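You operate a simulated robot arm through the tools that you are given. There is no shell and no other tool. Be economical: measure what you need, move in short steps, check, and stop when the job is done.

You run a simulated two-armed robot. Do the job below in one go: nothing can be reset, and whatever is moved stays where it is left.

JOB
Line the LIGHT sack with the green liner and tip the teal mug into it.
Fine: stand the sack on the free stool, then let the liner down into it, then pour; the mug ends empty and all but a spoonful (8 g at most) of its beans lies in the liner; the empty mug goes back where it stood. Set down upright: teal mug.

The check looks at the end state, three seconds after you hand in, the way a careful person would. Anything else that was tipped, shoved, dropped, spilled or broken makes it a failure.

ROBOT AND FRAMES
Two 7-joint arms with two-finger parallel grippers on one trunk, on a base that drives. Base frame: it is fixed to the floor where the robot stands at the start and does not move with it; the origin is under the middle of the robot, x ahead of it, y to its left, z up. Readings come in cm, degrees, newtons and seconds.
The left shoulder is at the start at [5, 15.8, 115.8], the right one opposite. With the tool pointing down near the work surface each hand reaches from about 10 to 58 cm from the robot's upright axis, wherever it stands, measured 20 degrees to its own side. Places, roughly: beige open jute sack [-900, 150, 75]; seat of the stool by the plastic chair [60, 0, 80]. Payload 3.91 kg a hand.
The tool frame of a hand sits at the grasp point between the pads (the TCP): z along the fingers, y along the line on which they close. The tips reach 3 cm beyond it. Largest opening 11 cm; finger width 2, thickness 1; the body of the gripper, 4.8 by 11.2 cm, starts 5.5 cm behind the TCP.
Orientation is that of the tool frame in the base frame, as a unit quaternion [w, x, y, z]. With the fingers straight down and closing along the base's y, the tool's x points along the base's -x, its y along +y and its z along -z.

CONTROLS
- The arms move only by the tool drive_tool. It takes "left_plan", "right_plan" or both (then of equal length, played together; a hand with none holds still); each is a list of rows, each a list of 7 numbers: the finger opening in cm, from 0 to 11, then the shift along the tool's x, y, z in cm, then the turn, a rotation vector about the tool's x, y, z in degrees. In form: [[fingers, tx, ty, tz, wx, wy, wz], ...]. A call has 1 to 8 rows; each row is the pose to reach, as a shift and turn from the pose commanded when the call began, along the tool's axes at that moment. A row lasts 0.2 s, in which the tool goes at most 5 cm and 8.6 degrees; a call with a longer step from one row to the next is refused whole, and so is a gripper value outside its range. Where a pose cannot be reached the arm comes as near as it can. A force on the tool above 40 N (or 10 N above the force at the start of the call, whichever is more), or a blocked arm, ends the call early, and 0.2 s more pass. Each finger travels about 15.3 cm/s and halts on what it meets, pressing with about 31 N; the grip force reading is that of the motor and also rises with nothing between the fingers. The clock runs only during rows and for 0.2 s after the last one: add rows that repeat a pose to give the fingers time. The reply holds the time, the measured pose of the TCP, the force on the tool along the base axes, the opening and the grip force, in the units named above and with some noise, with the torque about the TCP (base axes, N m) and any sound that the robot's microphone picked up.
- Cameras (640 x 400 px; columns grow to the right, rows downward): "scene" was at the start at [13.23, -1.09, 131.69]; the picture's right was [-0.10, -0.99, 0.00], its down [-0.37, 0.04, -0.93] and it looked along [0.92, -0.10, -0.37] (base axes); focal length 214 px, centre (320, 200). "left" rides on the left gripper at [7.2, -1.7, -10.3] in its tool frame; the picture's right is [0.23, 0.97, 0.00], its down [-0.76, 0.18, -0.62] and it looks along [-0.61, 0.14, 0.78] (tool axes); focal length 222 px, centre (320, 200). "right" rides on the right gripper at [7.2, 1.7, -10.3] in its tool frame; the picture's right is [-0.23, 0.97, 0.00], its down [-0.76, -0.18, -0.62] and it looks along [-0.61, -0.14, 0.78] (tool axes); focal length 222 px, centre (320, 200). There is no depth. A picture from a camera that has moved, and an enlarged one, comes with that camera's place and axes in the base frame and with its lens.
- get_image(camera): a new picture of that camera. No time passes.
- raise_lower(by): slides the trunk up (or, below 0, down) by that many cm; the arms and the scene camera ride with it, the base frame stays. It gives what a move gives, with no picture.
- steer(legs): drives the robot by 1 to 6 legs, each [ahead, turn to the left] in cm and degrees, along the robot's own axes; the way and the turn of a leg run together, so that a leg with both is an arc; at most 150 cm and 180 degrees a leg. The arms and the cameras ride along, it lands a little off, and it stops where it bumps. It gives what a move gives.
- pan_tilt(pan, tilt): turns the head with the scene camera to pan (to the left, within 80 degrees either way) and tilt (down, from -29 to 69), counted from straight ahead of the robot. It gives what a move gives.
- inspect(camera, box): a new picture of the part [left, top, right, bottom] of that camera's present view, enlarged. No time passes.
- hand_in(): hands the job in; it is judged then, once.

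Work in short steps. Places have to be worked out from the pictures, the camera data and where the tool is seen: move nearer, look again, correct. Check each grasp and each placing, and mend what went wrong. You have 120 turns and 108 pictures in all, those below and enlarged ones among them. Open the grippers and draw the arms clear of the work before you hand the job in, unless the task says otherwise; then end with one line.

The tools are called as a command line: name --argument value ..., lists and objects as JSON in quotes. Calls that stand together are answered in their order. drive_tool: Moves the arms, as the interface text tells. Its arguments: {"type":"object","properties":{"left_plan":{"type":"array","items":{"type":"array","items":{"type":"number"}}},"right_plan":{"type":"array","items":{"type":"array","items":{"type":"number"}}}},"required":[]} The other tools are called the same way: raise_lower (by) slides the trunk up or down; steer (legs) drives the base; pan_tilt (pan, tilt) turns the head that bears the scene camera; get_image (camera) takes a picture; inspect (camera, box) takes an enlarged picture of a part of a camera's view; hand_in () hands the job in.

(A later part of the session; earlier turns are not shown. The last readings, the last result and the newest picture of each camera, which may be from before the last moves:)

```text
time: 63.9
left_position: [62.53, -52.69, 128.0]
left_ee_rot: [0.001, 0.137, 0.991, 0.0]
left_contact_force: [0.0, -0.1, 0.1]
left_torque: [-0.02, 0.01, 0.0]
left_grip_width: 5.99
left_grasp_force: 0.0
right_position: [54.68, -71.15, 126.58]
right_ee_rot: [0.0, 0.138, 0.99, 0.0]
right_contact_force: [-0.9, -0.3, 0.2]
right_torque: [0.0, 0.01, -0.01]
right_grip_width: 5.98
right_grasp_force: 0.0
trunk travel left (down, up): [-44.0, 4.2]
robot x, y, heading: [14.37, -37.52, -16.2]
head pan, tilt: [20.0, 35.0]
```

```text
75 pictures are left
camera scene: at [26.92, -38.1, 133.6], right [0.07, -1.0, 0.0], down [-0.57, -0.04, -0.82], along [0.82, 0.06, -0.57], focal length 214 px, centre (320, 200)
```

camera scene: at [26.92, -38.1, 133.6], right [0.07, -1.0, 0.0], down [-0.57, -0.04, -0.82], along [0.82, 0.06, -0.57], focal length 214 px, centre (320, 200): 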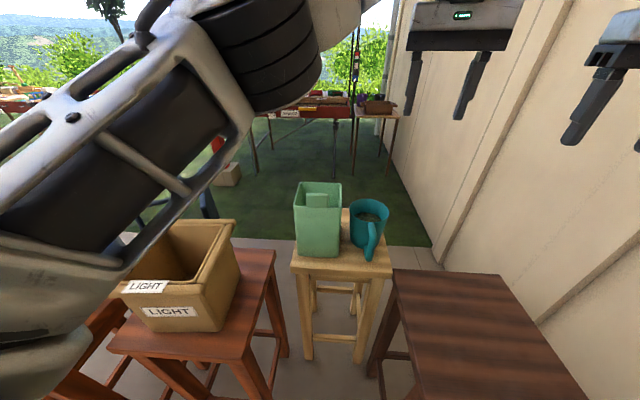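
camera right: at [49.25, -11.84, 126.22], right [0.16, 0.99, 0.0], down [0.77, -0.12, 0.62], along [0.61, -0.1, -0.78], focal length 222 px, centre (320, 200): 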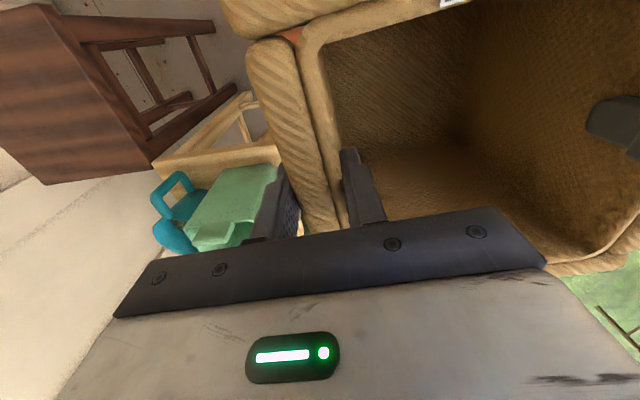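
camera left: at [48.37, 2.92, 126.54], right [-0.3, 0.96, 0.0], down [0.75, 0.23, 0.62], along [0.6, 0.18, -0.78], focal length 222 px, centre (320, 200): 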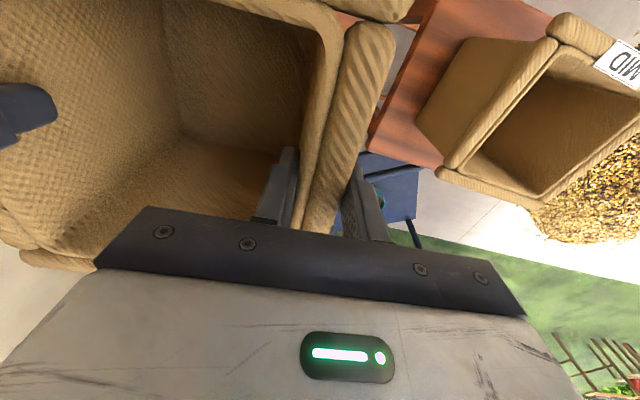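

Clear view of the liner. I swing the left hand over it at height while yawing the gripper so it closes along base x (across the tab).

drive_tool --left_plan '[[5, 0, 2.3, 0, 0, 0, 8.5], [5, -0.1, 4.6, 0, 0, 0, 17], [5, -0.2, 6.9, 0, 0, 0, 25.5], [5, -0.3, 9.2, 0, 0, 0, 34], [5, -0.4, 11.5, 0, 0, 0, 42.5], [5, -0.4, 13.8, 0, 0, 0, 51], [5, -0.5, 16.1, 0, 0, 0, 59.5], [5, -0.5, 18.5, 0, 0, 0, 68]]'

get_image --camera "left"

get_image --camera "scene"

```text
time: 65.7
left_position: [68.0, -34.96, 127.72]
left_ee_rot: [0.0, 0.669, 0.743, 0.001]
left_contact_force: [-0.6, -0.2, 0.5]
left_torque: [0.01, -0.03, -0.02]
left_grip_width: 5.0
left_grasp_force: 0.0
right_position: [54.78, -70.98, 126.47]
right_ee_rot: [0.0, 0.138, 0.99, 0.0]
right_contact_force: [0.1, 0.4, -0.6]
right_torque: [0.02, 0.0, -0.01]
right_grip_width: 6.0
right_grasp_force: 0.0
trunk travel left (down, up): [-44.0, 4.2]
robot x, y, heading: [14.38, -37.51, -15.8]
head pan, tilt: [20.0, 35.0]
```

```text
74 pictures are left
camera left: at [65.41, -27.97, 138.26], right [0.94, 0.33, 0.0], down [0.26, -0.74, 0.62], along [0.21, -0.59, -0.78], focal length 222 px, centre (320, 200)
```

left: 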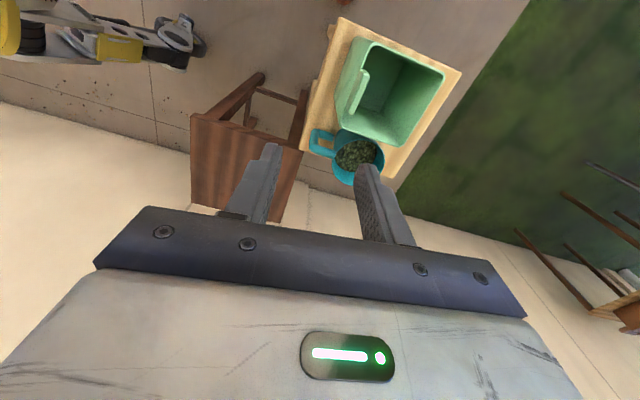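

```text
73 pictures are left
camera scene: at [26.93, -38.04, 133.6], right [0.07, -1.0, 0.0], down [-0.57, -0.04, -0.82], along [0.82, 0.06, -0.57], focal length 214 px, centre (320, 200)
```

scene: 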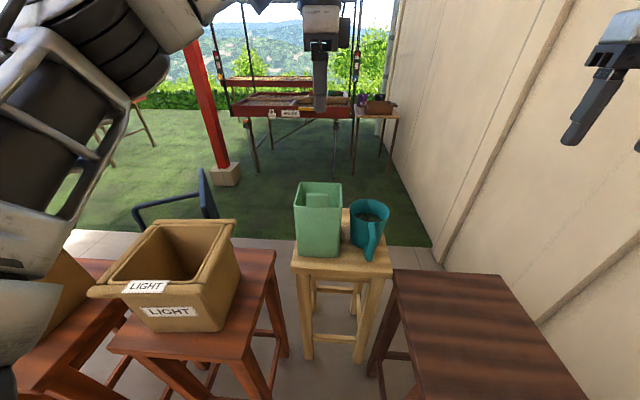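

Great top view of the tab. I enlarge to measure tab and liner accurately from both cameras.

inspect --camera "left" --box '[290, 10, 470, 190]'

inspect --camera "scene" --box '[270, 160, 410, 280]'

```text
2.22 times, centred on (380, 100) of left
camera zoom: at [65.41, -27.97, 138.26], right [0.94, 0.33, 0.0], down [0.26, -0.74, 0.62], along [0.21, -0.59, -0.78], focal length 494 px, centre (187, 422)
```

zoom: 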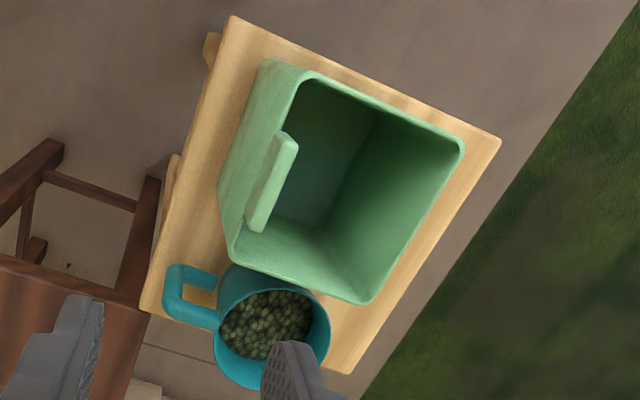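

```text
3.33 times, centred on (340, 220) of scene
camera zoom: at [26.93, -38.04, 133.6], right [0.07, -1.0, 0.0], down [-0.57, -0.04, -0.82], along [0.82, 0.06, -0.57], focal length 715 px, centre (253, 133)
```

zoom: 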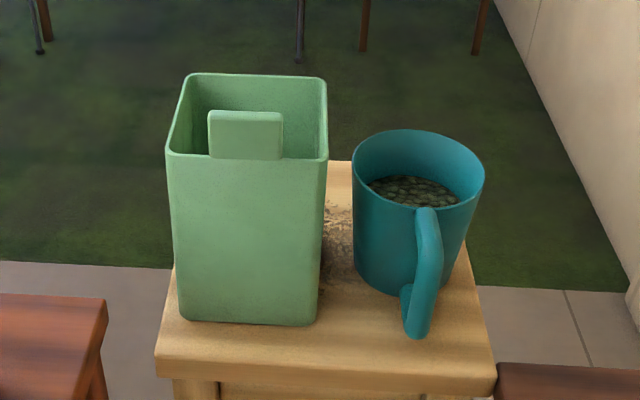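

Tab centre estimated at (72.7,-33.8), top z≈104.3, rim z≈100. I move above it and descend to TCP z≈111 for a check.

drive_tool --left_plan '[[5, 0.2, 2.4, 1, 0, 0, 1.5], [5, 0.5, 4.8, 4, 0, 0, 3], [5, 0.5, 4.8, 8, 0, 0, 3], [5, 0.5, 4.8, 12, 0, 0, 3], [5, 0.5, 4.8, 16.5, 0, 0, 3], [5, 0.5, 4.8, 16.5, 0, 0, 3]]'

get_image --camera "left"

inspect --camera "scene" --box '[250, 80, 410, 280]'

```text
time: 67.1
left_position: [72.77, -34.09, 111.19]
left_ee_rot: [0.001, 0.688, 0.726, 0.001]
left_contact_force: [-0.5, -0.4, -0.4]
left_torque: [0.0, 0.02, -0.02]
left_grip_width: 5.03
left_grasp_force: 0.0
right_position: [54.75, -71.12, 126.46]
right_ee_rot: [0.0, 0.138, 0.99, 0.0]
right_contact_force: [0.1, 0.2, -0.1]
right_torque: [-0.02, -0.06, -0.01]
right_grip_width: 6.0
right_grasp_force: 0.0
trunk travel left (down, up): [-44.0, 4.2]
robot x, y, heading: [14.24, -37.6, -16.3]
head pan, tilt: [20.0, 35.0]
```

```text
70 pictures are left
camera left: at [70.55, -26.96, 121.67], right [0.96, 0.28, 0.0], down [0.22, -0.75, 0.62], along [0.18, -0.6, -0.78], focal length 222 px, centre (320, 200)
```

left: 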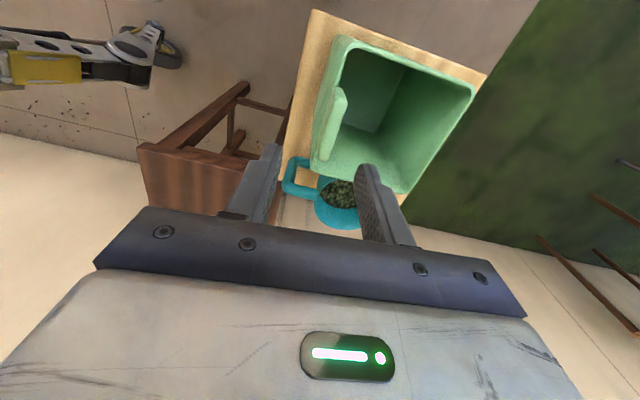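

```text
2.00 times, centred on (330, 180) of scene
camera zoom: at [26.9, -38.11, 133.61], right [0.07, -1.0, 0.0], down [-0.57, -0.04, -0.82], along [0.82, 0.06, -0.57], focal length 429 px, centre (300, 240)
```

zoom: 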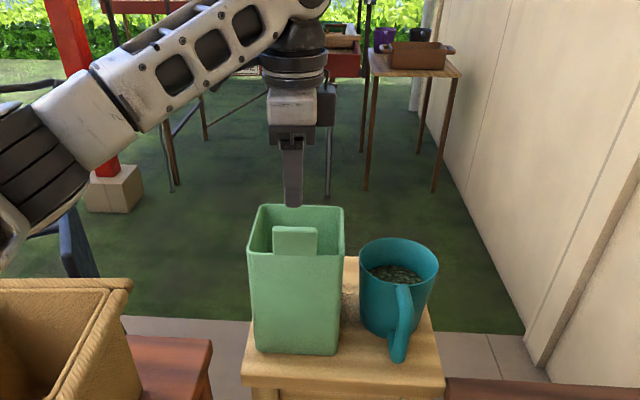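

Aligned; nudging 0.3 cm and descending to TCP z≈102.6, then closing on the tab.

drive_tool --left_plan '[[5, 0.3, 0.3, 3, 0, 0, 0], [5, 0.3, 0.3, 6, 0, 0, 0], [5, 0.3, 0.3, 8.6, 0, 0, 0], [5, 0.3, 0.3, 8.6, 0, 0, 0], [3, 0.3, 0.3, 8.6, 0, 0, 0], [1.5, 0.3, 0.3, 8.6, 0, 0, 0], [0, 0.3, 0.3, 8.6, 0, 0, 0], [0, 0.3, 0.3, 8.6, 0, 0, 0]]'

inspect --camera "scene" --box '[250, 100, 410, 280]'

```text
time: 68.9
left_position: [73.12, -33.66, 102.66]
left_ee_rot: [0.001, 0.687, 0.727, 0.001]
left_contact_force: [0.3, 0.3, 0.4]
left_torque: [0.0, 0.04, -0.02]
left_grip_width: 1.15
left_grasp_force: 31.2
right_position: [54.75, -71.21, 126.35]
right_ee_rot: [0.0, 0.139, 0.99, 0.0]
right_contact_force: [0.2, 1.0, -0.2]
right_torque: [-0.02, 0.01, 0.01]
right_grip_width: 5.98
right_grasp_force: 0.0
trunk travel left (down, up): [-44.0, 4.2]
robot x, y, heading: [14.17, -37.47, -15.8]
head pan, tilt: [20.0, 35.0]
```

```text
2.22 times, centred on (330, 190) of scene
camera zoom: at [26.93, -38.09, 133.6], right [0.07, -1.0, 0.0], down [-0.57, -0.04, -0.82], along [0.82, 0.06, -0.57], focal length 477 px, centre (298, 222)
```

zoom: 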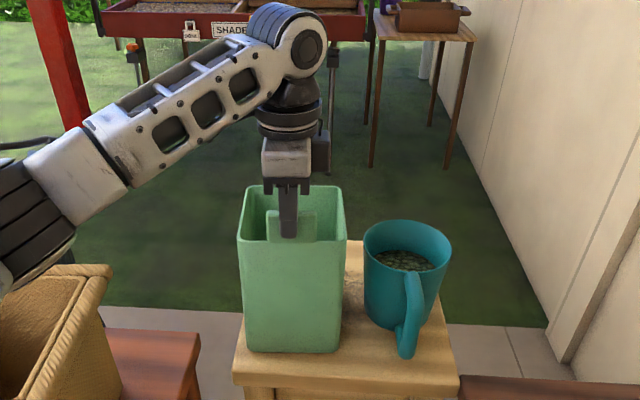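

Tab is gripped (1.15 cm). I lift 3 cm and check tilt.

drive_tool --left_plan '[[0, 0, 0, -0.7, 0, 0, 0], [0, 0, 0, -1.5, 0, 0, 0], [0, 0, 0, -3, 0, 0, 0], [0, 0, 0, -3, 0, 0, 0]]'

inspect --camera "scene" --box '[250, 100, 410, 280]'

```text
time: 69.9
left_position: [73.04, -33.63, 105.72]
left_ee_rot: [0.0, 0.687, 0.726, 0.001]
left_contact_force: [0.2, 0.0, -1.2]
left_torque: [0.01, 0.04, 0.02]
left_grip_width: 1.16
left_grasp_force: 31.3
right_position: [54.76, -71.19, 126.45]
right_ee_rot: [-0.001, 0.138, 0.99, 0.0]
right_contact_force: [0.6, -0.5, 0.9]
right_torque: [-0.04, 0.01, 0.03]
right_grip_width: 5.98
right_grasp_force: 0.1
trunk travel left (down, up): [-44.0, 4.2]
robot x, y, heading: [14.4, -37.7, -16.1]
head pan, tilt: [20.0, 35.0]
```

```text
2.22 times, centred on (330, 190) of scene
camera zoom: at [26.94, -38.09, 133.6], right [0.07, -1.0, 0.0], down [-0.57, -0.04, -0.82], along [0.82, 0.06, -0.57], focal length 477 px, centre (298, 222)
```

zoom: 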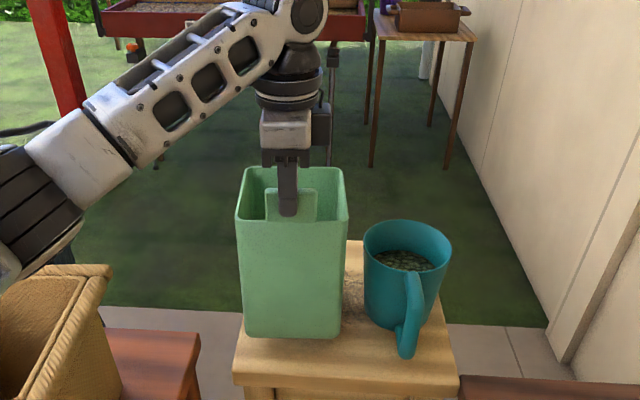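

Level and very light. I raise it ~20 cm (arm and trunk) so its bottom clears the sack rim.

drive_tool --left_plan '[[0, 0, 0, -4, 0, 0, 0], [0, 0, 0, -8, 0, 0, 0], [0, 0, -1, -12, 0, 0, 0], [0, 0, -3, -15, 0, 0, 0], [0, 0, -5, -18, 0, 0, 0], [0, 0, -6, -19, 0, 0, 0], [0, 0, -6, -19, 0, 0, 0]]'

raise_lower --by 4

steer --legs '[[0, 36]]'

pan_tilt --pan 15 --tilt 40

get_image --camera "scene"

```text
time: 71.5
left_position: [66.84, -33.95, 124.77]
left_ee_rot: [0.001, 0.687, 0.727, 0.0]
left_contact_force: [0.6, 0.8, -0.4]
left_torque: [0.0, 0.03, 0.0]
left_grip_width: 1.16
left_grasp_force: 30.8
right_position: [54.87, -71.21, 126.53]
right_ee_rot: [-0.001, 0.138, 0.99, 0.0]
right_contact_force: [-0.1, 0.3, -0.4]
right_torque: [-0.01, -0.01, -0.01]
right_grip_width: 6.0
right_grasp_force: 0.0
trunk travel left (down, up): [-44.0, 4.2]
robot x, y, heading: [13.98, -37.79, -16.1]
head pan, tilt: [20.0, 35.0]
```

```text
time: 72.4
left_position: [67.04, -34.03, 128.78]
left_ee_rot: [0.001, 0.687, 0.726, 0.002]
left_contact_force: [0.3, 0.8, -0.8]
left_torque: [0.03, 0.08, -0.02]
left_grip_width: 1.14
left_grasp_force: 31.0
right_position: [54.73, -71.07, 130.43]
right_ee_rot: [-0.001, 0.138, 0.99, 0.001]
right_contact_force: [0.5, 0.5, -0.2]
right_torque: [-0.02, 0.02, 0.0]
right_grip_width: 5.97
right_grasp_force: 0.1
trunk travel left (down, up): [-48.0, 0.2]
robot x, y, heading: [14.6, -37.27, -15.8]
head pan, tilt: [20.0, 35.0]
```

```text
time: 74.5
left_position: [54.81, -3.69, 128.8]
left_ee_rot: [0.0, 0.43, 0.903, 0.001]
left_contact_force: [0.7, 0.4, -0.3]
left_torque: [-0.03, 0.04, 0.03]
left_grip_width: 1.16
left_grasp_force: 31.1
right_position: [66.79, -40.98, 130.55]
right_ee_rot: [0.0, -0.175, 0.985, -0.001]
right_contact_force: [1.2, -0.4, 0.0]
right_torque: [-0.06, 0.02, 0.0]
right_grip_width: 6.01
right_grasp_force: 0.0
trunk travel left (down, up): [-48.0, 0.2]
robot x, y, heading: [14.14, -37.24, 19.9]
head pan, tilt: [20.0, 35.0]
```

```text
time: 75.1
left_position: [54.93, -3.68, 128.75]
left_ee_rot: [0.0, 0.429, 0.903, 0.001]
left_contact_force: [-0.5, 0.1, -0.7]
left_torque: [-0.03, 0.03, -0.01]
left_grip_width: 1.15
left_grasp_force: 31.2
right_position: [66.76, -41.02, 130.52]
right_ee_rot: [0.0, -0.175, 0.985, -0.001]
right_contact_force: [0.4, 0.4, -0.1]
right_torque: [0.03, -0.02, -0.01]
right_grip_width: 6.02
right_grasp_force: 0.1
trunk travel left (down, up): [-48.0, 0.2]
robot x, y, heading: [14.2, -37.5, 20.0]
head pan, tilt: [15.0, 40.0]
```

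```text
66 pictures are left
camera scene: at [25.02, -31.36, 136.85], right [0.57, -0.82, 0.0], down [-0.53, -0.37, -0.77], along [0.63, 0.44, -0.64], focal length 214 px, centre (320, 200)
```

scene: 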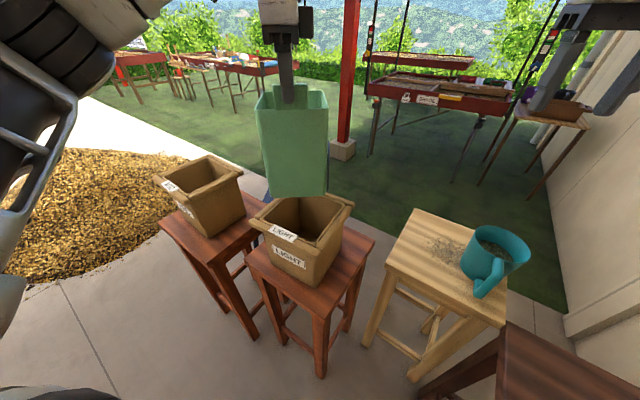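

Liner hangs level, bottom at ~106, above the sack. I yaw it by 35° to match the sack and shift the grip to (50.8,-3.5), so the liner centre lies over the sack centre.

drive_tool --left_plan '[[0, 0.6, -0.6, 0, 0, 0, 7], [0, 1.1, -1.2, 0, 0, 0, 14], [0, 1.6, -1.8, 0, 0, 0, 21], [0, 2.2, -2.4, 0, 0, 0, 28], [0, 2.74, -3.06, 0, 0, 0, 35], [0, 2.74, -3.06, 0, 0, 0, 35]]'

get_image --camera "left"

inspect --camera "scene" --box '[200, 20, 400, 300]'

```text
time: 76.5
left_position: [50.77, -3.49, 128.84]
left_ee_rot: [0.001, 0.682, 0.732, 0.001]
left_contact_force: [-0.8, -0.5, -1.4]
left_torque: [0.0, 0.06, 0.03]
left_grip_width: 1.15
left_grasp_force: 31.0
right_position: [66.77, -40.89, 130.38]
right_ee_rot: [-0.001, -0.174, 0.985, 0.0]
right_contact_force: [0.1, 0.3, -0.8]
right_torque: [-0.03, -0.01, 0.0]
right_grip_width: 6.0
right_grasp_force: 0.1
trunk travel left (down, up): [-48.0, 0.2]
robot x, y, heading: [14.32, -37.47, 19.9]
head pan, tilt: [15.0, 40.0]
```

```text
65 pictures are left
camera left: at [48.4, 3.59, 139.23], right [0.96, 0.3, 0.0], down [0.23, -0.75, 0.62], along [0.19, -0.59, -0.78], focal length 222 px, centre (320, 200)
```

left: 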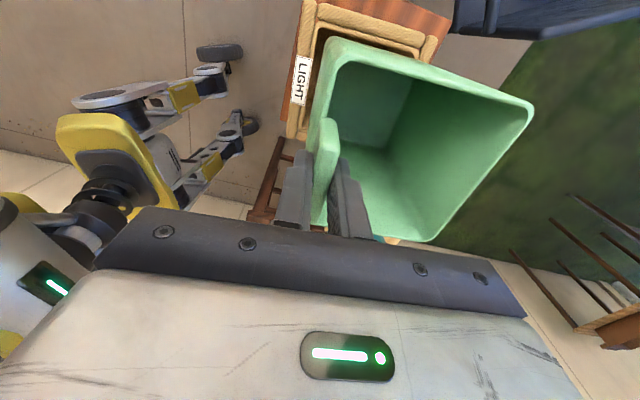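

```text
1.43 times, centred on (300, 160) of scene
camera zoom: at [25.03, -31.37, 136.85], right [0.57, -0.82, 0.0], down [-0.53, -0.37, -0.77], along [0.63, 0.44, -0.64], focal length 306 px, centre (349, 257)
```

zoom: 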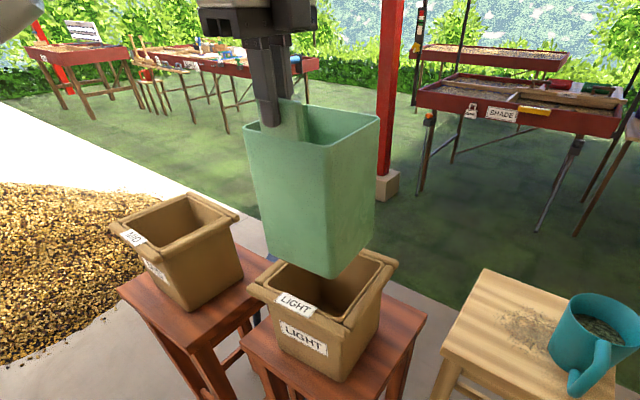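

I verify the sack's exact position relative to the liner with a closer enlargement.

inspect --camera "scene" --box '[240, 180, 400, 300]'

inspect --camera "left" --box '[260, 0, 480, 140]'

```text
3.33 times, centred on (320, 240) of scene
camera zoom: at [25.03, -31.37, 136.85], right [0.57, -0.82, 0.0], down [-0.53, -0.37, -0.77], along [0.63, 0.44, -0.64], focal length 715 px, centre (320, 67)
```

zoom: 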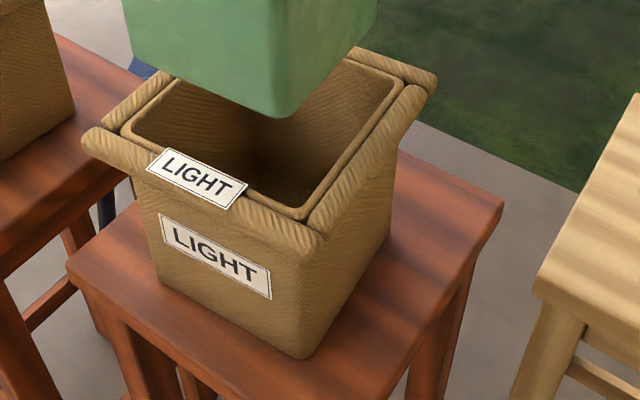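

```text
2.86 times, centred on (370, 70) of left
camera zoom: at [48.4, 3.59, 139.23], right [0.96, 0.3, 0.0], down [0.23, -0.75, 0.62], along [0.19, -0.59, -0.78], focal length 635 px, centre (177, 571)
```

zoom: 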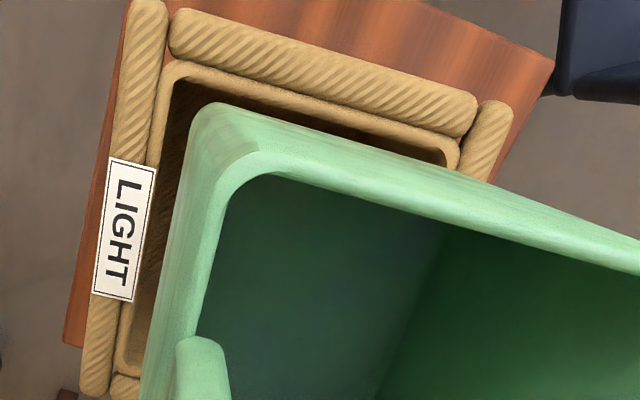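

Sack centre refined to (56.1,-4.3), yaw ≈4.3°. Small shift (+0.2,-0.3), then lowering so the liner bottom just enters the mouth.

drive_tool --left_plan '[[0, -0.3, 0.2, 1, 0, 0, 0], [0, -0.3, 0.2, 4, 0, 0, 0], [0, -0.3, 0.2, 7, 0, 0, 0], [0, -0.3, 0.2, 9.5, 0, 0, 0], [0, -0.3, 0.2, 9.5, 0, 0, 0]]'

inspect --camera "scene" --box '[230, 120, 410, 280]'

get_image --camera "left"

```text
time: 77.7
left_position: [50.96, -3.8, 119.24]
left_ee_rot: [0.0, 0.681, 0.733, 0.002]
left_contact_force: [-0.7, -0.5, -0.7]
left_torque: [0.0, 0.01, 0.03]
left_grip_width: 1.13
left_grasp_force: 31.3
right_position: [66.81, -41.03, 130.53]
right_ee_rot: [0.001, -0.175, 0.985, 0.0]
right_contact_force: [-0.5, -0.5, 0.0]
right_torque: [0.0, -0.01, -0.01]
right_grip_width: 5.99
right_grasp_force: 0.0
trunk travel left (down, up): [-48.0, 0.2]
robot x, y, heading: [14.48, -37.9, 19.9]
head pan, tilt: [15.0, 40.0]
```

```text
2.50 times, centred on (320, 200) of scene
camera zoom: at [25.01, -31.38, 136.85], right [0.57, -0.82, 0.0], down [-0.53, -0.37, -0.77], along [0.63, 0.44, -0.64], focal length 536 px, centre (320, 200)
```

zoom: 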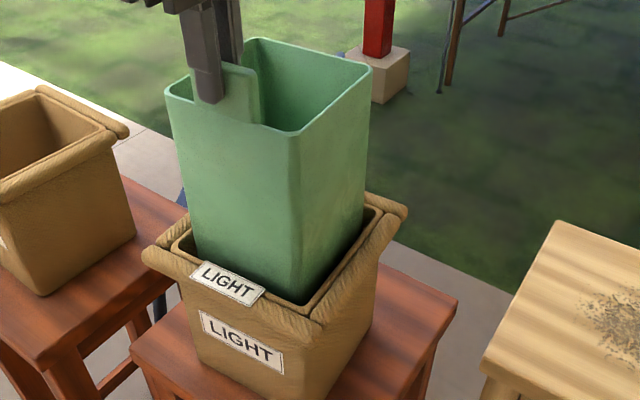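

```text
60 pictures are left
camera left: at [48.65, 3.26, 129.76], right [0.95, 0.3, 0.0], down [0.23, -0.75, 0.62], along [0.19, -0.59, -0.78], focal length 222 px, centre (320, 200)
```

left: 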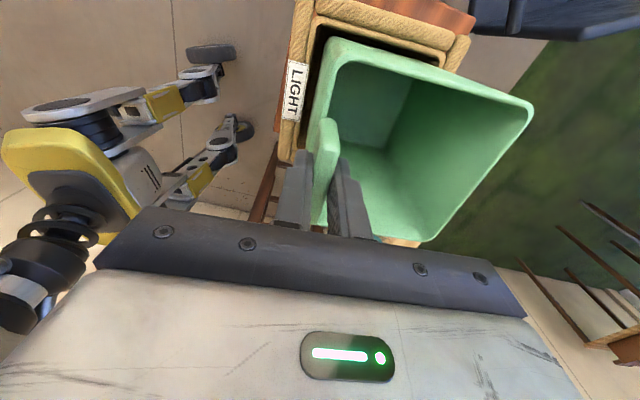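

The liner bottom is inside the mouth with even gaps. Lowering 10 cm, then checking.

drive_tool --left_plan '[[0, 0, 0, 2, 0, 0, 0], [0, 0, 0, 4, 0, 0, 0], [0, 0, 0, 6, 0, 0, 0], [0, 0, 0, 8, 0, 0, 0], [0, 0, 0, 10, 0, 0, 0], [0, 0, 0, 12, 0, 0, 0]]'

inspect --camera "scene" --box '[230, 120, 410, 280]'

```text
time: 79.1
left_position: [50.88, -3.77, 107.32]
left_ee_rot: [0.0, 0.681, 0.733, 0.0]
left_contact_force: [-0.4, 0.0, -1.3]
left_torque: [0.0, 0.07, -0.02]
left_grip_width: 1.13
left_grasp_force: 31.3
right_position: [66.83, -40.88, 130.52]
right_ee_rot: [0.0, -0.174, 0.985, 0.0]
right_contact_force: [-0.7, 1.1, -0.1]
right_torque: [-0.01, -0.02, 0.0]
right_grip_width: 6.01
right_grasp_force: 0.2
trunk travel left (down, up): [-48.0, 0.2]
robot x, y, heading: [14.2, -37.47, 20.1]
head pan, tilt: [15.0, 40.0]
```

```text
2.50 times, centred on (320, 200) of scene
camera zoom: at [25.03, -31.35, 136.85], right [0.57, -0.82, 0.0], down [-0.53, -0.37, -0.77], along [0.63, 0.44, -0.64], focal length 536 px, centre (320, 200)
```

zoom: 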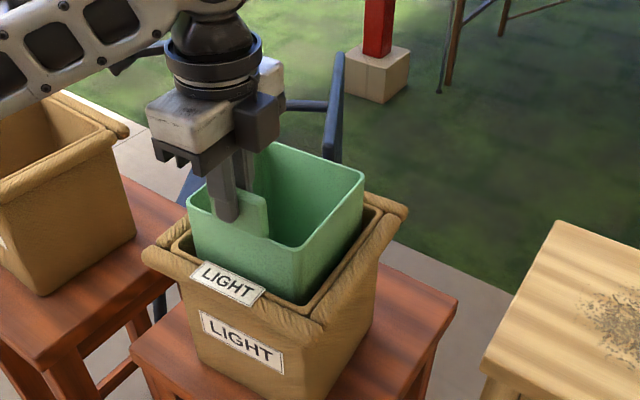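

No contact so far. Going down the last few centimetres in small steps until it rests.

drive_tool --left_plan '[[0, 0, 0, 0.8, 0, 0, 0], [0, 0, 0, 1.6, 0, 0, 0], [0, 0, 0, 2.4, 0, 0, 0], [0, 0, 0, 3.0, 0, 0, 0]]'

```text
time: 80.1
left_position: [50.87, -3.79, 104.23]
left_ee_rot: [-0.001, 0.681, 0.733, 0.001]
left_contact_force: [1.2, 0.2, -0.6]
left_torque: [-0.01, 0.06, 0.0]
left_grip_width: 1.16
left_grasp_force: 30.8
right_position: [66.82, -40.98, 130.4]
right_ee_rot: [0.0, -0.175, 0.985, 0.001]
right_contact_force: [0.6, 0.7, -0.7]
right_torque: [0.02, -0.03, -0.03]
right_grip_width: 5.99
right_grasp_force: 0.1
trunk travel left (down, up): [-48.0, 0.2]
robot x, y, heading: [14.16, -37.31, 19.9]
head pan, tilt: [15.0, 40.0]
```

drive_tool --left_plan '[[0, 0, 0, 0.4, 0, 0, 0], [0, 0, 0, 0.8, 0, 0, 0], [0, 0, 0, 0.8, 0, 0, 0]]'

inspect --camera "scene" --box '[230, 120, 410, 280]'

```text
time: 80.9
left_position: [50.95, -3.77, 103.49]
left_ee_rot: [0.0, 0.68, 0.733, 0.001]
left_contact_force: [-1.4, 1.0, 2.8]
left_torque: [-0.09, 0.1, -0.01]
left_grip_width: 1.15
left_grasp_force: 31.3
right_position: [66.74, -40.9, 130.61]
right_ee_rot: [0.001, -0.174, 0.985, -0.001]
right_contact_force: [0.0, -0.3, 0.4]
right_torque: [0.04, -0.01, 0.01]
right_grip_width: 6.0
right_grasp_force: 0.0
trunk travel left (down, up): [-48.0, 0.2]
robot x, y, heading: [14.36, -37.7, 19.9]
head pan, tilt: [15.0, 40.0]
```

```text
2.50 times, centred on (320, 200) of scene
camera zoom: at [24.98, -31.37, 136.86], right [0.57, -0.82, 0.0], down [-0.53, -0.37, -0.77], along [0.63, 0.44, -0.64], focal length 536 px, centre (320, 200)
```

zoom: 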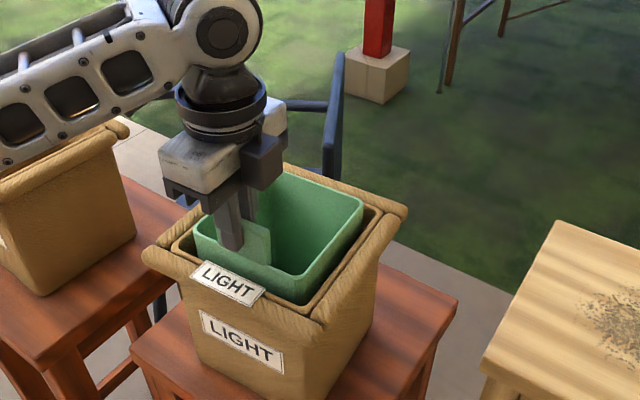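

Contact reads +2.8 N: the liner rests on the sack floor. Releasing and raising the hand.

drive_tool --left_plan '[[2, 0, 0, 0, 0, 0, 0], [4, 0, 0, 0, 0, 0, 0], [4, 0, 0, 0, 0, 0, 0], [4, 0, 0, -4, 0, 0, 0], [4, 0, 0, -9, 0, 0, 0], [4, 0, 0, -14, 0, 0, 0], [4, 0, 0, -19, 0, 0, 0], [4, 0, 0, -23, 0, 0, 0]]'

get_image --camera "scene"

```text
time: 82.7
left_position: [50.92, -3.82, 126.51]
left_ee_rot: [-0.001, 0.68, 0.733, 0.002]
left_contact_force: [0.7, 0.0, 1.0]
left_torque: [0.02, 0.04, 0.0]
left_grip_width: 4.03
left_grasp_force: 0.0
right_position: [66.84, -41.16, 130.51]
right_ee_rot: [0.0, -0.175, 0.985, 0.0]
right_contact_force: [-0.3, -1.0, -1.5]
right_torque: [0.01, 0.03, 0.0]
right_grip_width: 6.0
right_grasp_force: 0.0
trunk travel left (down, up): [-48.0, 0.2]
robot x, y, heading: [14.37, -37.47, 20.2]
head pan, tilt: [15.0, 40.0]
```

```text
57 pictures are left
camera scene: at [24.98, -31.42, 136.85], right [0.57, -0.82, 0.0], down [-0.53, -0.37, -0.77], along [0.63, 0.44, -0.64], focal length 214 px, centre (320, 200)
```

scene: 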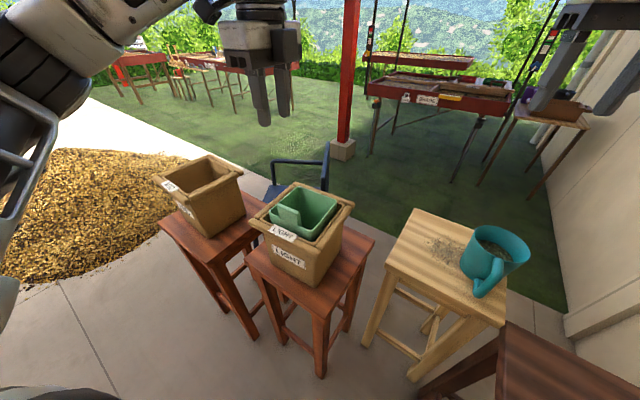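

The liner sits in the sack. Now the mug: enlarging for measurement.

pan_tilt --pan -25 --tilt 40

inspect --camera "scene" --box '[240, 110, 400, 250]'

get_image --camera "right"

```text
time: 83.8
left_position: [50.91, -3.95, 126.4]
left_ee_rot: [-0.001, 0.681, 0.733, 0.001]
left_contact_force: [-0.2, -0.5, -0.2]
left_torque: [0.02, 0.0, 0.0]
left_grip_width: 4.01
left_grasp_force: 0.0
right_position: [66.75, -40.93, 130.58]
right_ee_rot: [-0.001, -0.174, 0.985, -0.001]
right_contact_force: [-0.6, -0.1, 0.6]
right_torque: [0.01, -0.02, -0.01]
right_grip_width: 6.03
right_grasp_force: 0.1
trunk travel left (down, up): [-48.0, 0.2]
robot x, y, heading: [14.26, -38.2, 20.3]
head pan, tilt: [-25.0, 40.0]
```

```text
2.86 times, centred on (320, 180) of scene
camera zoom: at [26.52, -36.97, 136.85], right [-0.09, -1.0, 0.0], down [-0.64, 0.06, -0.77], along [0.76, -0.07, -0.64], focal length 613 px, centre (320, 257)
```

zoom: 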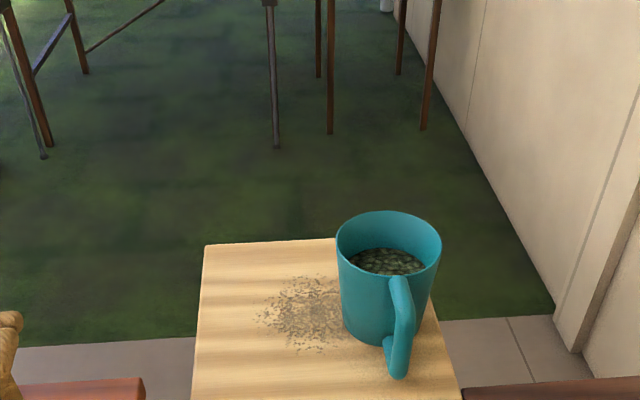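

```text
55 pictures are left
camera right: at [59.39, -41.93, 140.83], right [-0.12, 0.99, 0.0], down [0.78, 0.1, 0.62], along [0.62, 0.08, -0.78], focal length 222 px, centre (320, 200)
```

right: 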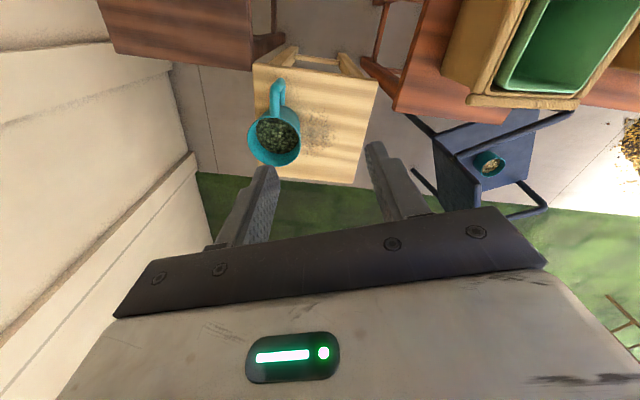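

Mug: axis ≈(79.5,-49.4), rim Ø≈12 at z≈94, handle's outer bar at x≈70, y≈-49.2, z 83–91. I'll grip the handle with the right hand near-horizontal (20° down). First I turn the base to heading 0.

steer --legs '[[0, -20.3]]'

drive_tool --right_plan '[[6, 1, 1, 2, 0, -8.5, 0], [6, 2, 2, 4, 0, -17, 0], [6, 3, 3, 6, 0, -25.5, 0], [6, 4, 4, 9, 0, -34, 0], [6, 5, 5, 12, 0, -42.5, 0], [6, 6, 6, 15, 0, -51, 0], [6, 6.5, 7, 18, 0, -59.5, 0], [6, 7, 8, 20, 0, -68, 0]]'

get_image --camera "scene"

get_image --camera "right"

```text
time: 85.3
left_position: [60.08, -18.48, 126.4]
left_ee_rot: [0.001, 0.796, 0.605, 0.002]
left_contact_force: [0.5, -0.5, -0.5]
left_torque: [-0.01, 0.0, 0.01]
left_grip_width: 4.0
left_grasp_force: 0.0
right_position: [62.36, -58.6, 130.53]
right_ee_rot: [0.0, -0.002, 1.0, 0.001]
right_contact_force: [0.0, 0.2, 0.5]
right_torque: [0.01, -0.01, -0.01]
right_grip_width: 6.0
right_grasp_force: 0.1
trunk travel left (down, up): [-48.0, 0.2]
robot x, y, heading: [14.17, -37.75, 0.1]
head pan, tilt: [-25.0, 40.0]
```

```text
time: 87.1
left_position: [60.04, -18.33, 126.42]
left_ee_rot: [0.0, 0.797, 0.605, 0.001]
left_contact_force: [-0.2, 1.1, 0.3]
left_torque: [-0.02, 0.0, -0.02]
left_grip_width: 4.0
left_grasp_force: 0.1
right_position: [56.31, -51.29, 110.22]
right_ee_rot: [0.56, -0.002, 0.828, 0.002]
right_contact_force: [0.6, -0.3, -0.3]
right_torque: [0.02, 0.02, 0.03]
right_grip_width: 6.0
right_grasp_force: 0.0
right hand out of reach, approached as far as the arm can: row 7, 8
trunk travel left (down, up): [-48.0, 0.2]
robot x, y, heading: [14.05, -37.57, 0.6]
head pan, tilt: [-25.0, 40.0]
```

```text
54 pictures are left
camera scene: at [25.99, -41.2, 136.86], right [-0.42, -0.91, 0.0], down [-0.58, 0.27, -0.77], along [0.7, -0.32, -0.64], focal length 214 px, centre (320, 200)
```

scene: 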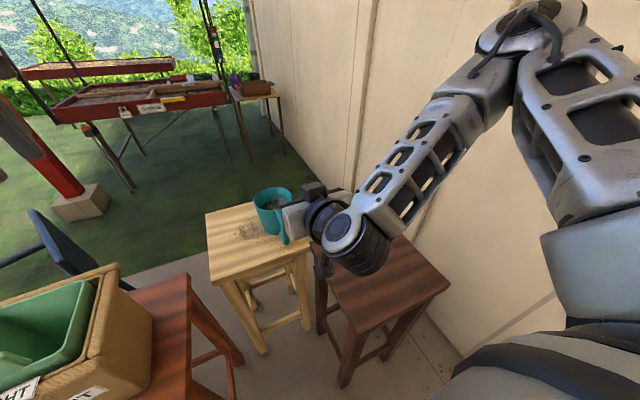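

```text
53 pictures are left
camera right: at [43.9, -49.63, 107.35], right [0.08, 0.97, 0.21], down [-0.29, -0.18, 0.94], along [0.95, -0.14, 0.27], focal length 222 px, centre (320, 200)
```

right: 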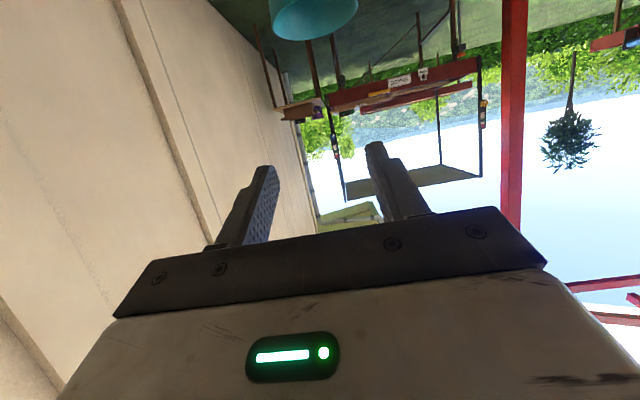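

The hand now points forward, 22° below horizontal. I lower it to a pre-grasp in front of the handle at (60,-49.2,91).

drive_tool --right_plan '[[6, 4, 0.5, 2, 0, 0, 0], [6, 8, 1.0, 4.5, 0, 0, 0], [6, 12, 1.5, 7, 0, 0, 0], [6, 15, 2.1, 9.5, 0, 0, 0], [6, 16.4, 2.1, 10.6, 0, 0, 0], [6, 16.4, 2.1, 10.6, 0, 0, 0]]'

inspect --camera "scene" --box '[190, 150, 390, 310]'

get_image --camera "right"

```text
time: 88.5
left_position: [60.04, -18.29, 126.39]
left_ee_rot: [0.001, 0.796, 0.605, 0.001]
left_contact_force: [-0.5, 0.4, 0.2]
left_torque: [-0.06, 0.0, 0.0]
left_grip_width: 4.0
left_grasp_force: 0.0
right_position: [58.32, -51.29, 109.51]
right_ee_rot: [0.556, -0.001, 0.831, -0.001]
right_contact_force: [-0.2, -0.2, 0.9]
right_torque: [0.0, 0.03, -0.02]
right_grip_width: 5.99
right_grasp_force: 0.1
right hand out of reach, approached as far as the arm can: row 1, 2, 3, 4, 5, 6
trunk travel left (down, up): [-48.0, 0.2]
robot x, y, heading: [14.46, -37.44, 0.1]
head pan, tilt: [-25.0, 40.0]
```

```text
2.50 times, centred on (290, 230) of scene
camera zoom: at [26.0, -41.17, 136.85], right [-0.42, -0.91, 0.0], down [-0.58, 0.27, -0.77], along [0.7, -0.32, -0.64], focal length 536 px, centre (395, 125)
```

zoom: 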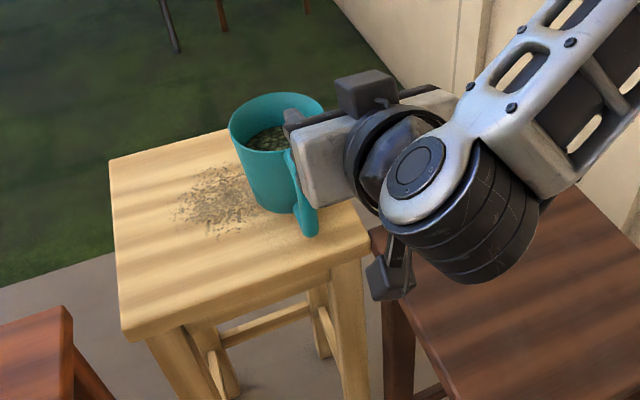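

```text
51 pictures are left
camera right: at [46.02, -49.64, 106.82], right [0.09, 0.97, 0.21], down [-0.28, -0.18, 0.94], along [0.95, -0.14, 0.26], focal length 222 px, centre (320, 200)
```

right: 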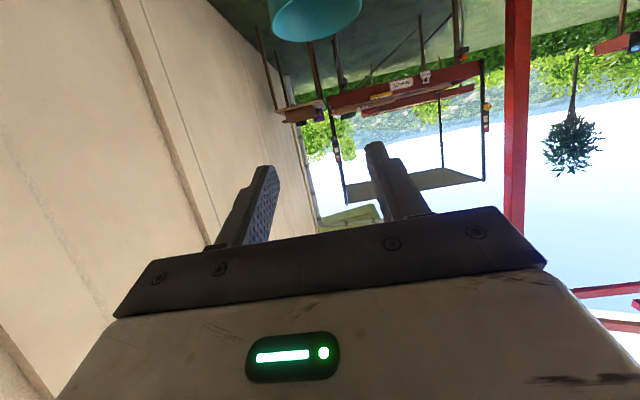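

The wrist limit blocks a low near-horizontal pose, so I'll lower the whole trunk instead. First the left hand is pulled back out of the way of the sack.

drive_tool --left_plan '[[4, 0, -4.6, 0, 0, 0, 0], [4, 0, -9.2, 0, 0, 0, 0], [4, 0, -13.8, 0, 0, 0, 0], [4, 0, -18.4, 0, 0, 0, 0], [4, 0, -22.8, 0, 0, 0, 0], [4, 0, -22.8, 0, 0, 0, 0]]'

raise_lower --by -15

get_image --camera "scene"

```text
time: 89.9
left_position: [38.26, -12.34, 126.44]
left_ee_rot: [0.0, 0.797, 0.604, 0.001]
left_contact_force: [-0.6, 0.1, -0.3]
left_torque: [-0.02, 0.01, -0.01]
left_grip_width: 3.98
left_grasp_force: 0.1
right_position: [58.43, -51.27, 109.64]
right_ee_rot: [0.556, -0.001, 0.831, 0.0]
right_contact_force: [-0.5, -0.3, 0.5]
right_torque: [0.04, 0.0, -0.01]
right_grip_width: 5.99
right_grasp_force: 0.1
trunk travel left (down, up): [-48.0, 0.2]
robot x, y, heading: [14.08, -37.47, 0.1]
head pan, tilt: [-25.0, 40.0]
```

```text
time: 91.6
left_position: [38.34, -12.17, 111.47]
left_ee_rot: [0.0, 0.796, 0.605, 0.001]
left_contact_force: [-0.6, -0.6, -0.4]
left_torque: [0.0, 0.01, -0.02]
left_grip_width: 4.0
left_grasp_force: 0.1
right_position: [58.4, -51.25, 94.59]
right_ee_rot: [0.556, -0.001, 0.831, 0.0]
right_contact_force: [0.4, 0.6, -1.0]
right_torque: [0.0, -0.01, -0.04]
right_grip_width: 5.99
right_grasp_force: 0.1
trunk travel left (down, up): [-33.0, 15.2]
robot x, y, heading: [14.14, -37.53, 0.2]
head pan, tilt: [-25.0, 40.0]
```

```text
50 pictures are left
camera scene: at [26.0, -41.17, 121.86], right [-0.42, -0.91, 0.0], down [-0.58, 0.27, -0.77], along [0.7, -0.32, -0.64], focal length 214 px, centre (320, 200)
```

scene: 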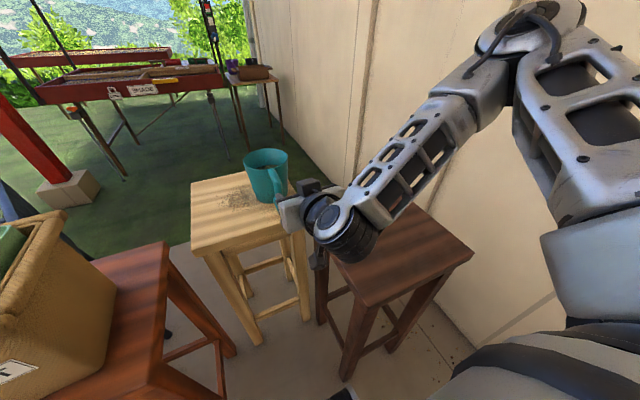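

Lowered fine. I refine the handle position from this nearer view before continuing.

inspect --camera "scene" --box '[180, 130, 340, 250]'

get_image --camera "right"

```text
3.33 times, centred on (260, 190) of scene
camera zoom: at [26.0, -41.17, 121.86], right [-0.42, -0.91, 0.0], down [-0.58, 0.27, -0.77], along [0.7, -0.32, -0.64], focal length 715 px, centre (520, 233)
```

zoom: 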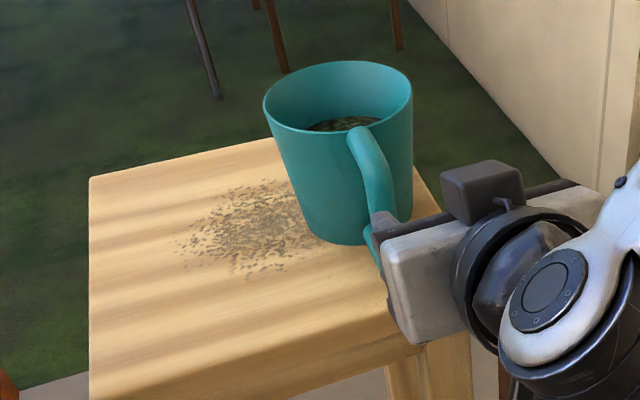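

```text
48 pictures are left
camera right: at [46.01, -49.64, 91.82], right [0.09, 0.97, 0.21], down [-0.28, -0.18, 0.94], along [0.95, -0.14, 0.26], focal length 222 px, centre (320, 200)
```

right: 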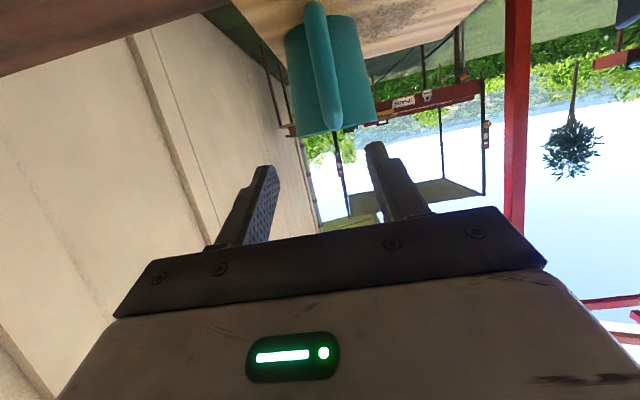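

The right camera shows the handle bar nearly centred: y≈-50.0 (1.2 cm left of the TCP). I lower the trunk 7.5 cm and shift the hand forward 6 and left 1.2 cm.

raise_lower --by -7.5

drive_tool --right_plan '[[6, -0.4, 0.6, 1, 0, 0, 0], [6, -1.1, 1.2, 3, 0, 0, 0], [6, -2.3, 1.2, 5.5, 0, 0, 0], [6, -2.3, 1.2, 5.5, 0, 0, 0]]'

get_image --camera "right"

get_image --camera "scene"

```text
time: 92.8
left_position: [38.23, -12.34, 103.96]
left_ee_rot: [0.0, 0.797, 0.604, 0.001]
left_contact_force: [0.2, 0.8, -0.1]
left_torque: [0.0, 0.01, 0.01]
left_grip_width: 4.02
left_grasp_force: 0.0
right_position: [58.23, -51.31, 87.17]
right_ee_rot: [0.556, 0.0, 0.832, -0.001]
right_contact_force: [0.1, -0.5, 0.5]
right_torque: [-0.02, 0.01, -0.02]
right_grip_width: 5.99
right_grasp_force: 0.1
trunk travel left (down, up): [-25.5, 22.7]
robot x, y, heading: [14.15, -37.19, 0.3]
head pan, tilt: [-25.0, 40.0]
```

```text
time: 93.8
left_position: [38.38, -12.21, 104.01]
left_ee_rot: [0.0, 0.796, 0.605, 0.002]
left_contact_force: [0.2, -0.9, 0.6]
left_torque: [-0.01, 0.01, -0.01]
left_grip_width: 4.0
left_grasp_force: 0.0
right_position: [64.28, -50.49, 87.43]
right_ee_rot: [0.555, -0.002, 0.832, 0.001]
right_contact_force: [0.4, -1.2, -1.0]
right_torque: [0.0, -0.03, -0.01]
right_grip_width: 6.01
right_grasp_force: 0.0
right hand out of reach, approached as far as the arm can: row 2, 3, 4
trunk travel left (down, up): [-25.5, 22.7]
robot x, y, heading: [14.39, -38.05, 0.3]
head pan, tilt: [-25.0, 40.0]
```

```text
47 pictures are left
camera right: at [51.91, -48.95, 84.75], right [0.08, 0.97, 0.21], down [-0.28, -0.18, 0.94], along [0.96, -0.14, 0.26], focal length 222 px, centre (320, 200)
```

right: 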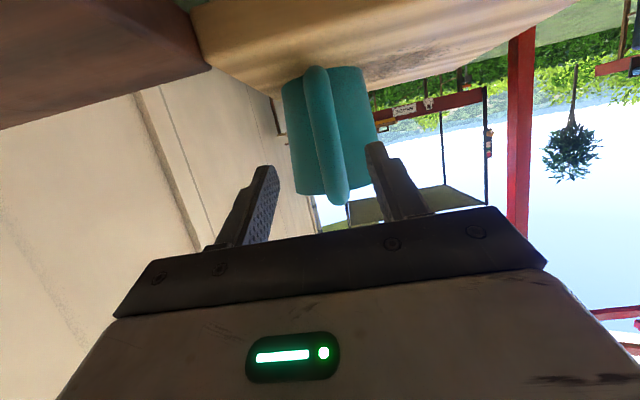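

```text
46 pictures are left
camera scene: at [26.01, -41.17, 114.35], right [-0.42, -0.91, 0.0], down [-0.58, 0.27, -0.77], along [0.7, -0.32, -0.64], focal length 214 px, centre (320, 200)
```

scene: 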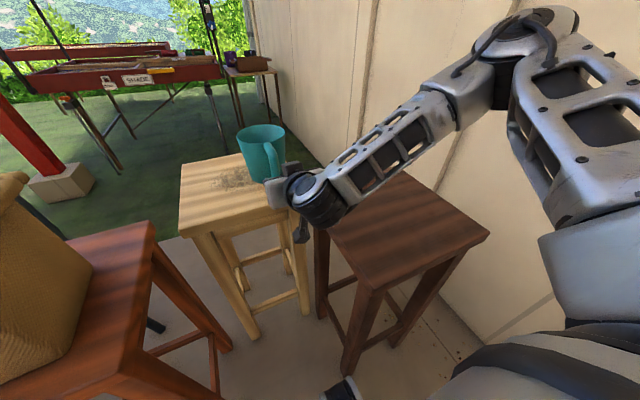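

The bar is between the fingers. Advancing the last ~6 cm along +x.

drive_tool --right_plan '[[6, -0.7, 0.4, 1.7, 0, 0, 0], [6, -1.5, 0.4, 3.6, 0, 0, 0], [6, -2.2, 0.4, 5.5, 0, 0, 0], [6, -2.2, 0.4, 5.5, 0, 0, 0]]'

get_image --camera "right"

```text
time: 94.8
left_position: [38.26, -12.24, 103.91]
left_ee_rot: [0.0, 0.796, 0.605, 0.001]
left_contact_force: [0.1, 0.6, -0.1]
left_torque: [0.0, 0.02, 0.0]
left_grip_width: 4.01
left_grasp_force: 0.1
right_position: [69.6, -51.38, 88.25]
right_ee_rot: [0.556, -0.001, 0.831, 0.0]
right_contact_force: [-0.8, -0.3, 0.3]
right_torque: [0.01, 0.01, -0.01]
right_grip_width: 6.0
right_grasp_force: 0.1
right hand out of reach, approached as far as the arm can: row 1, 2, 3, 4
trunk travel left (down, up): [-25.5, 22.7]
robot x, y, heading: [13.94, -37.24, 0.1]
head pan, tilt: [-25.0, 40.0]
```

```text
45 pictures are left
camera right: at [57.32, -49.85, 85.5], right [0.08, 0.97, 0.21], down [-0.28, -0.18, 0.94], along [0.96, -0.14, 0.26], focal length 222 px, centre (320, 200)
```

right: 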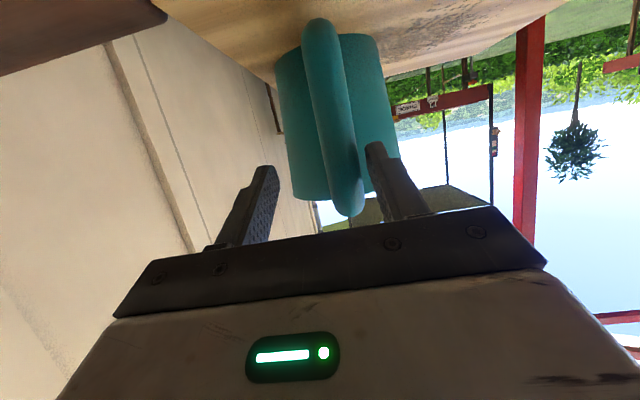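

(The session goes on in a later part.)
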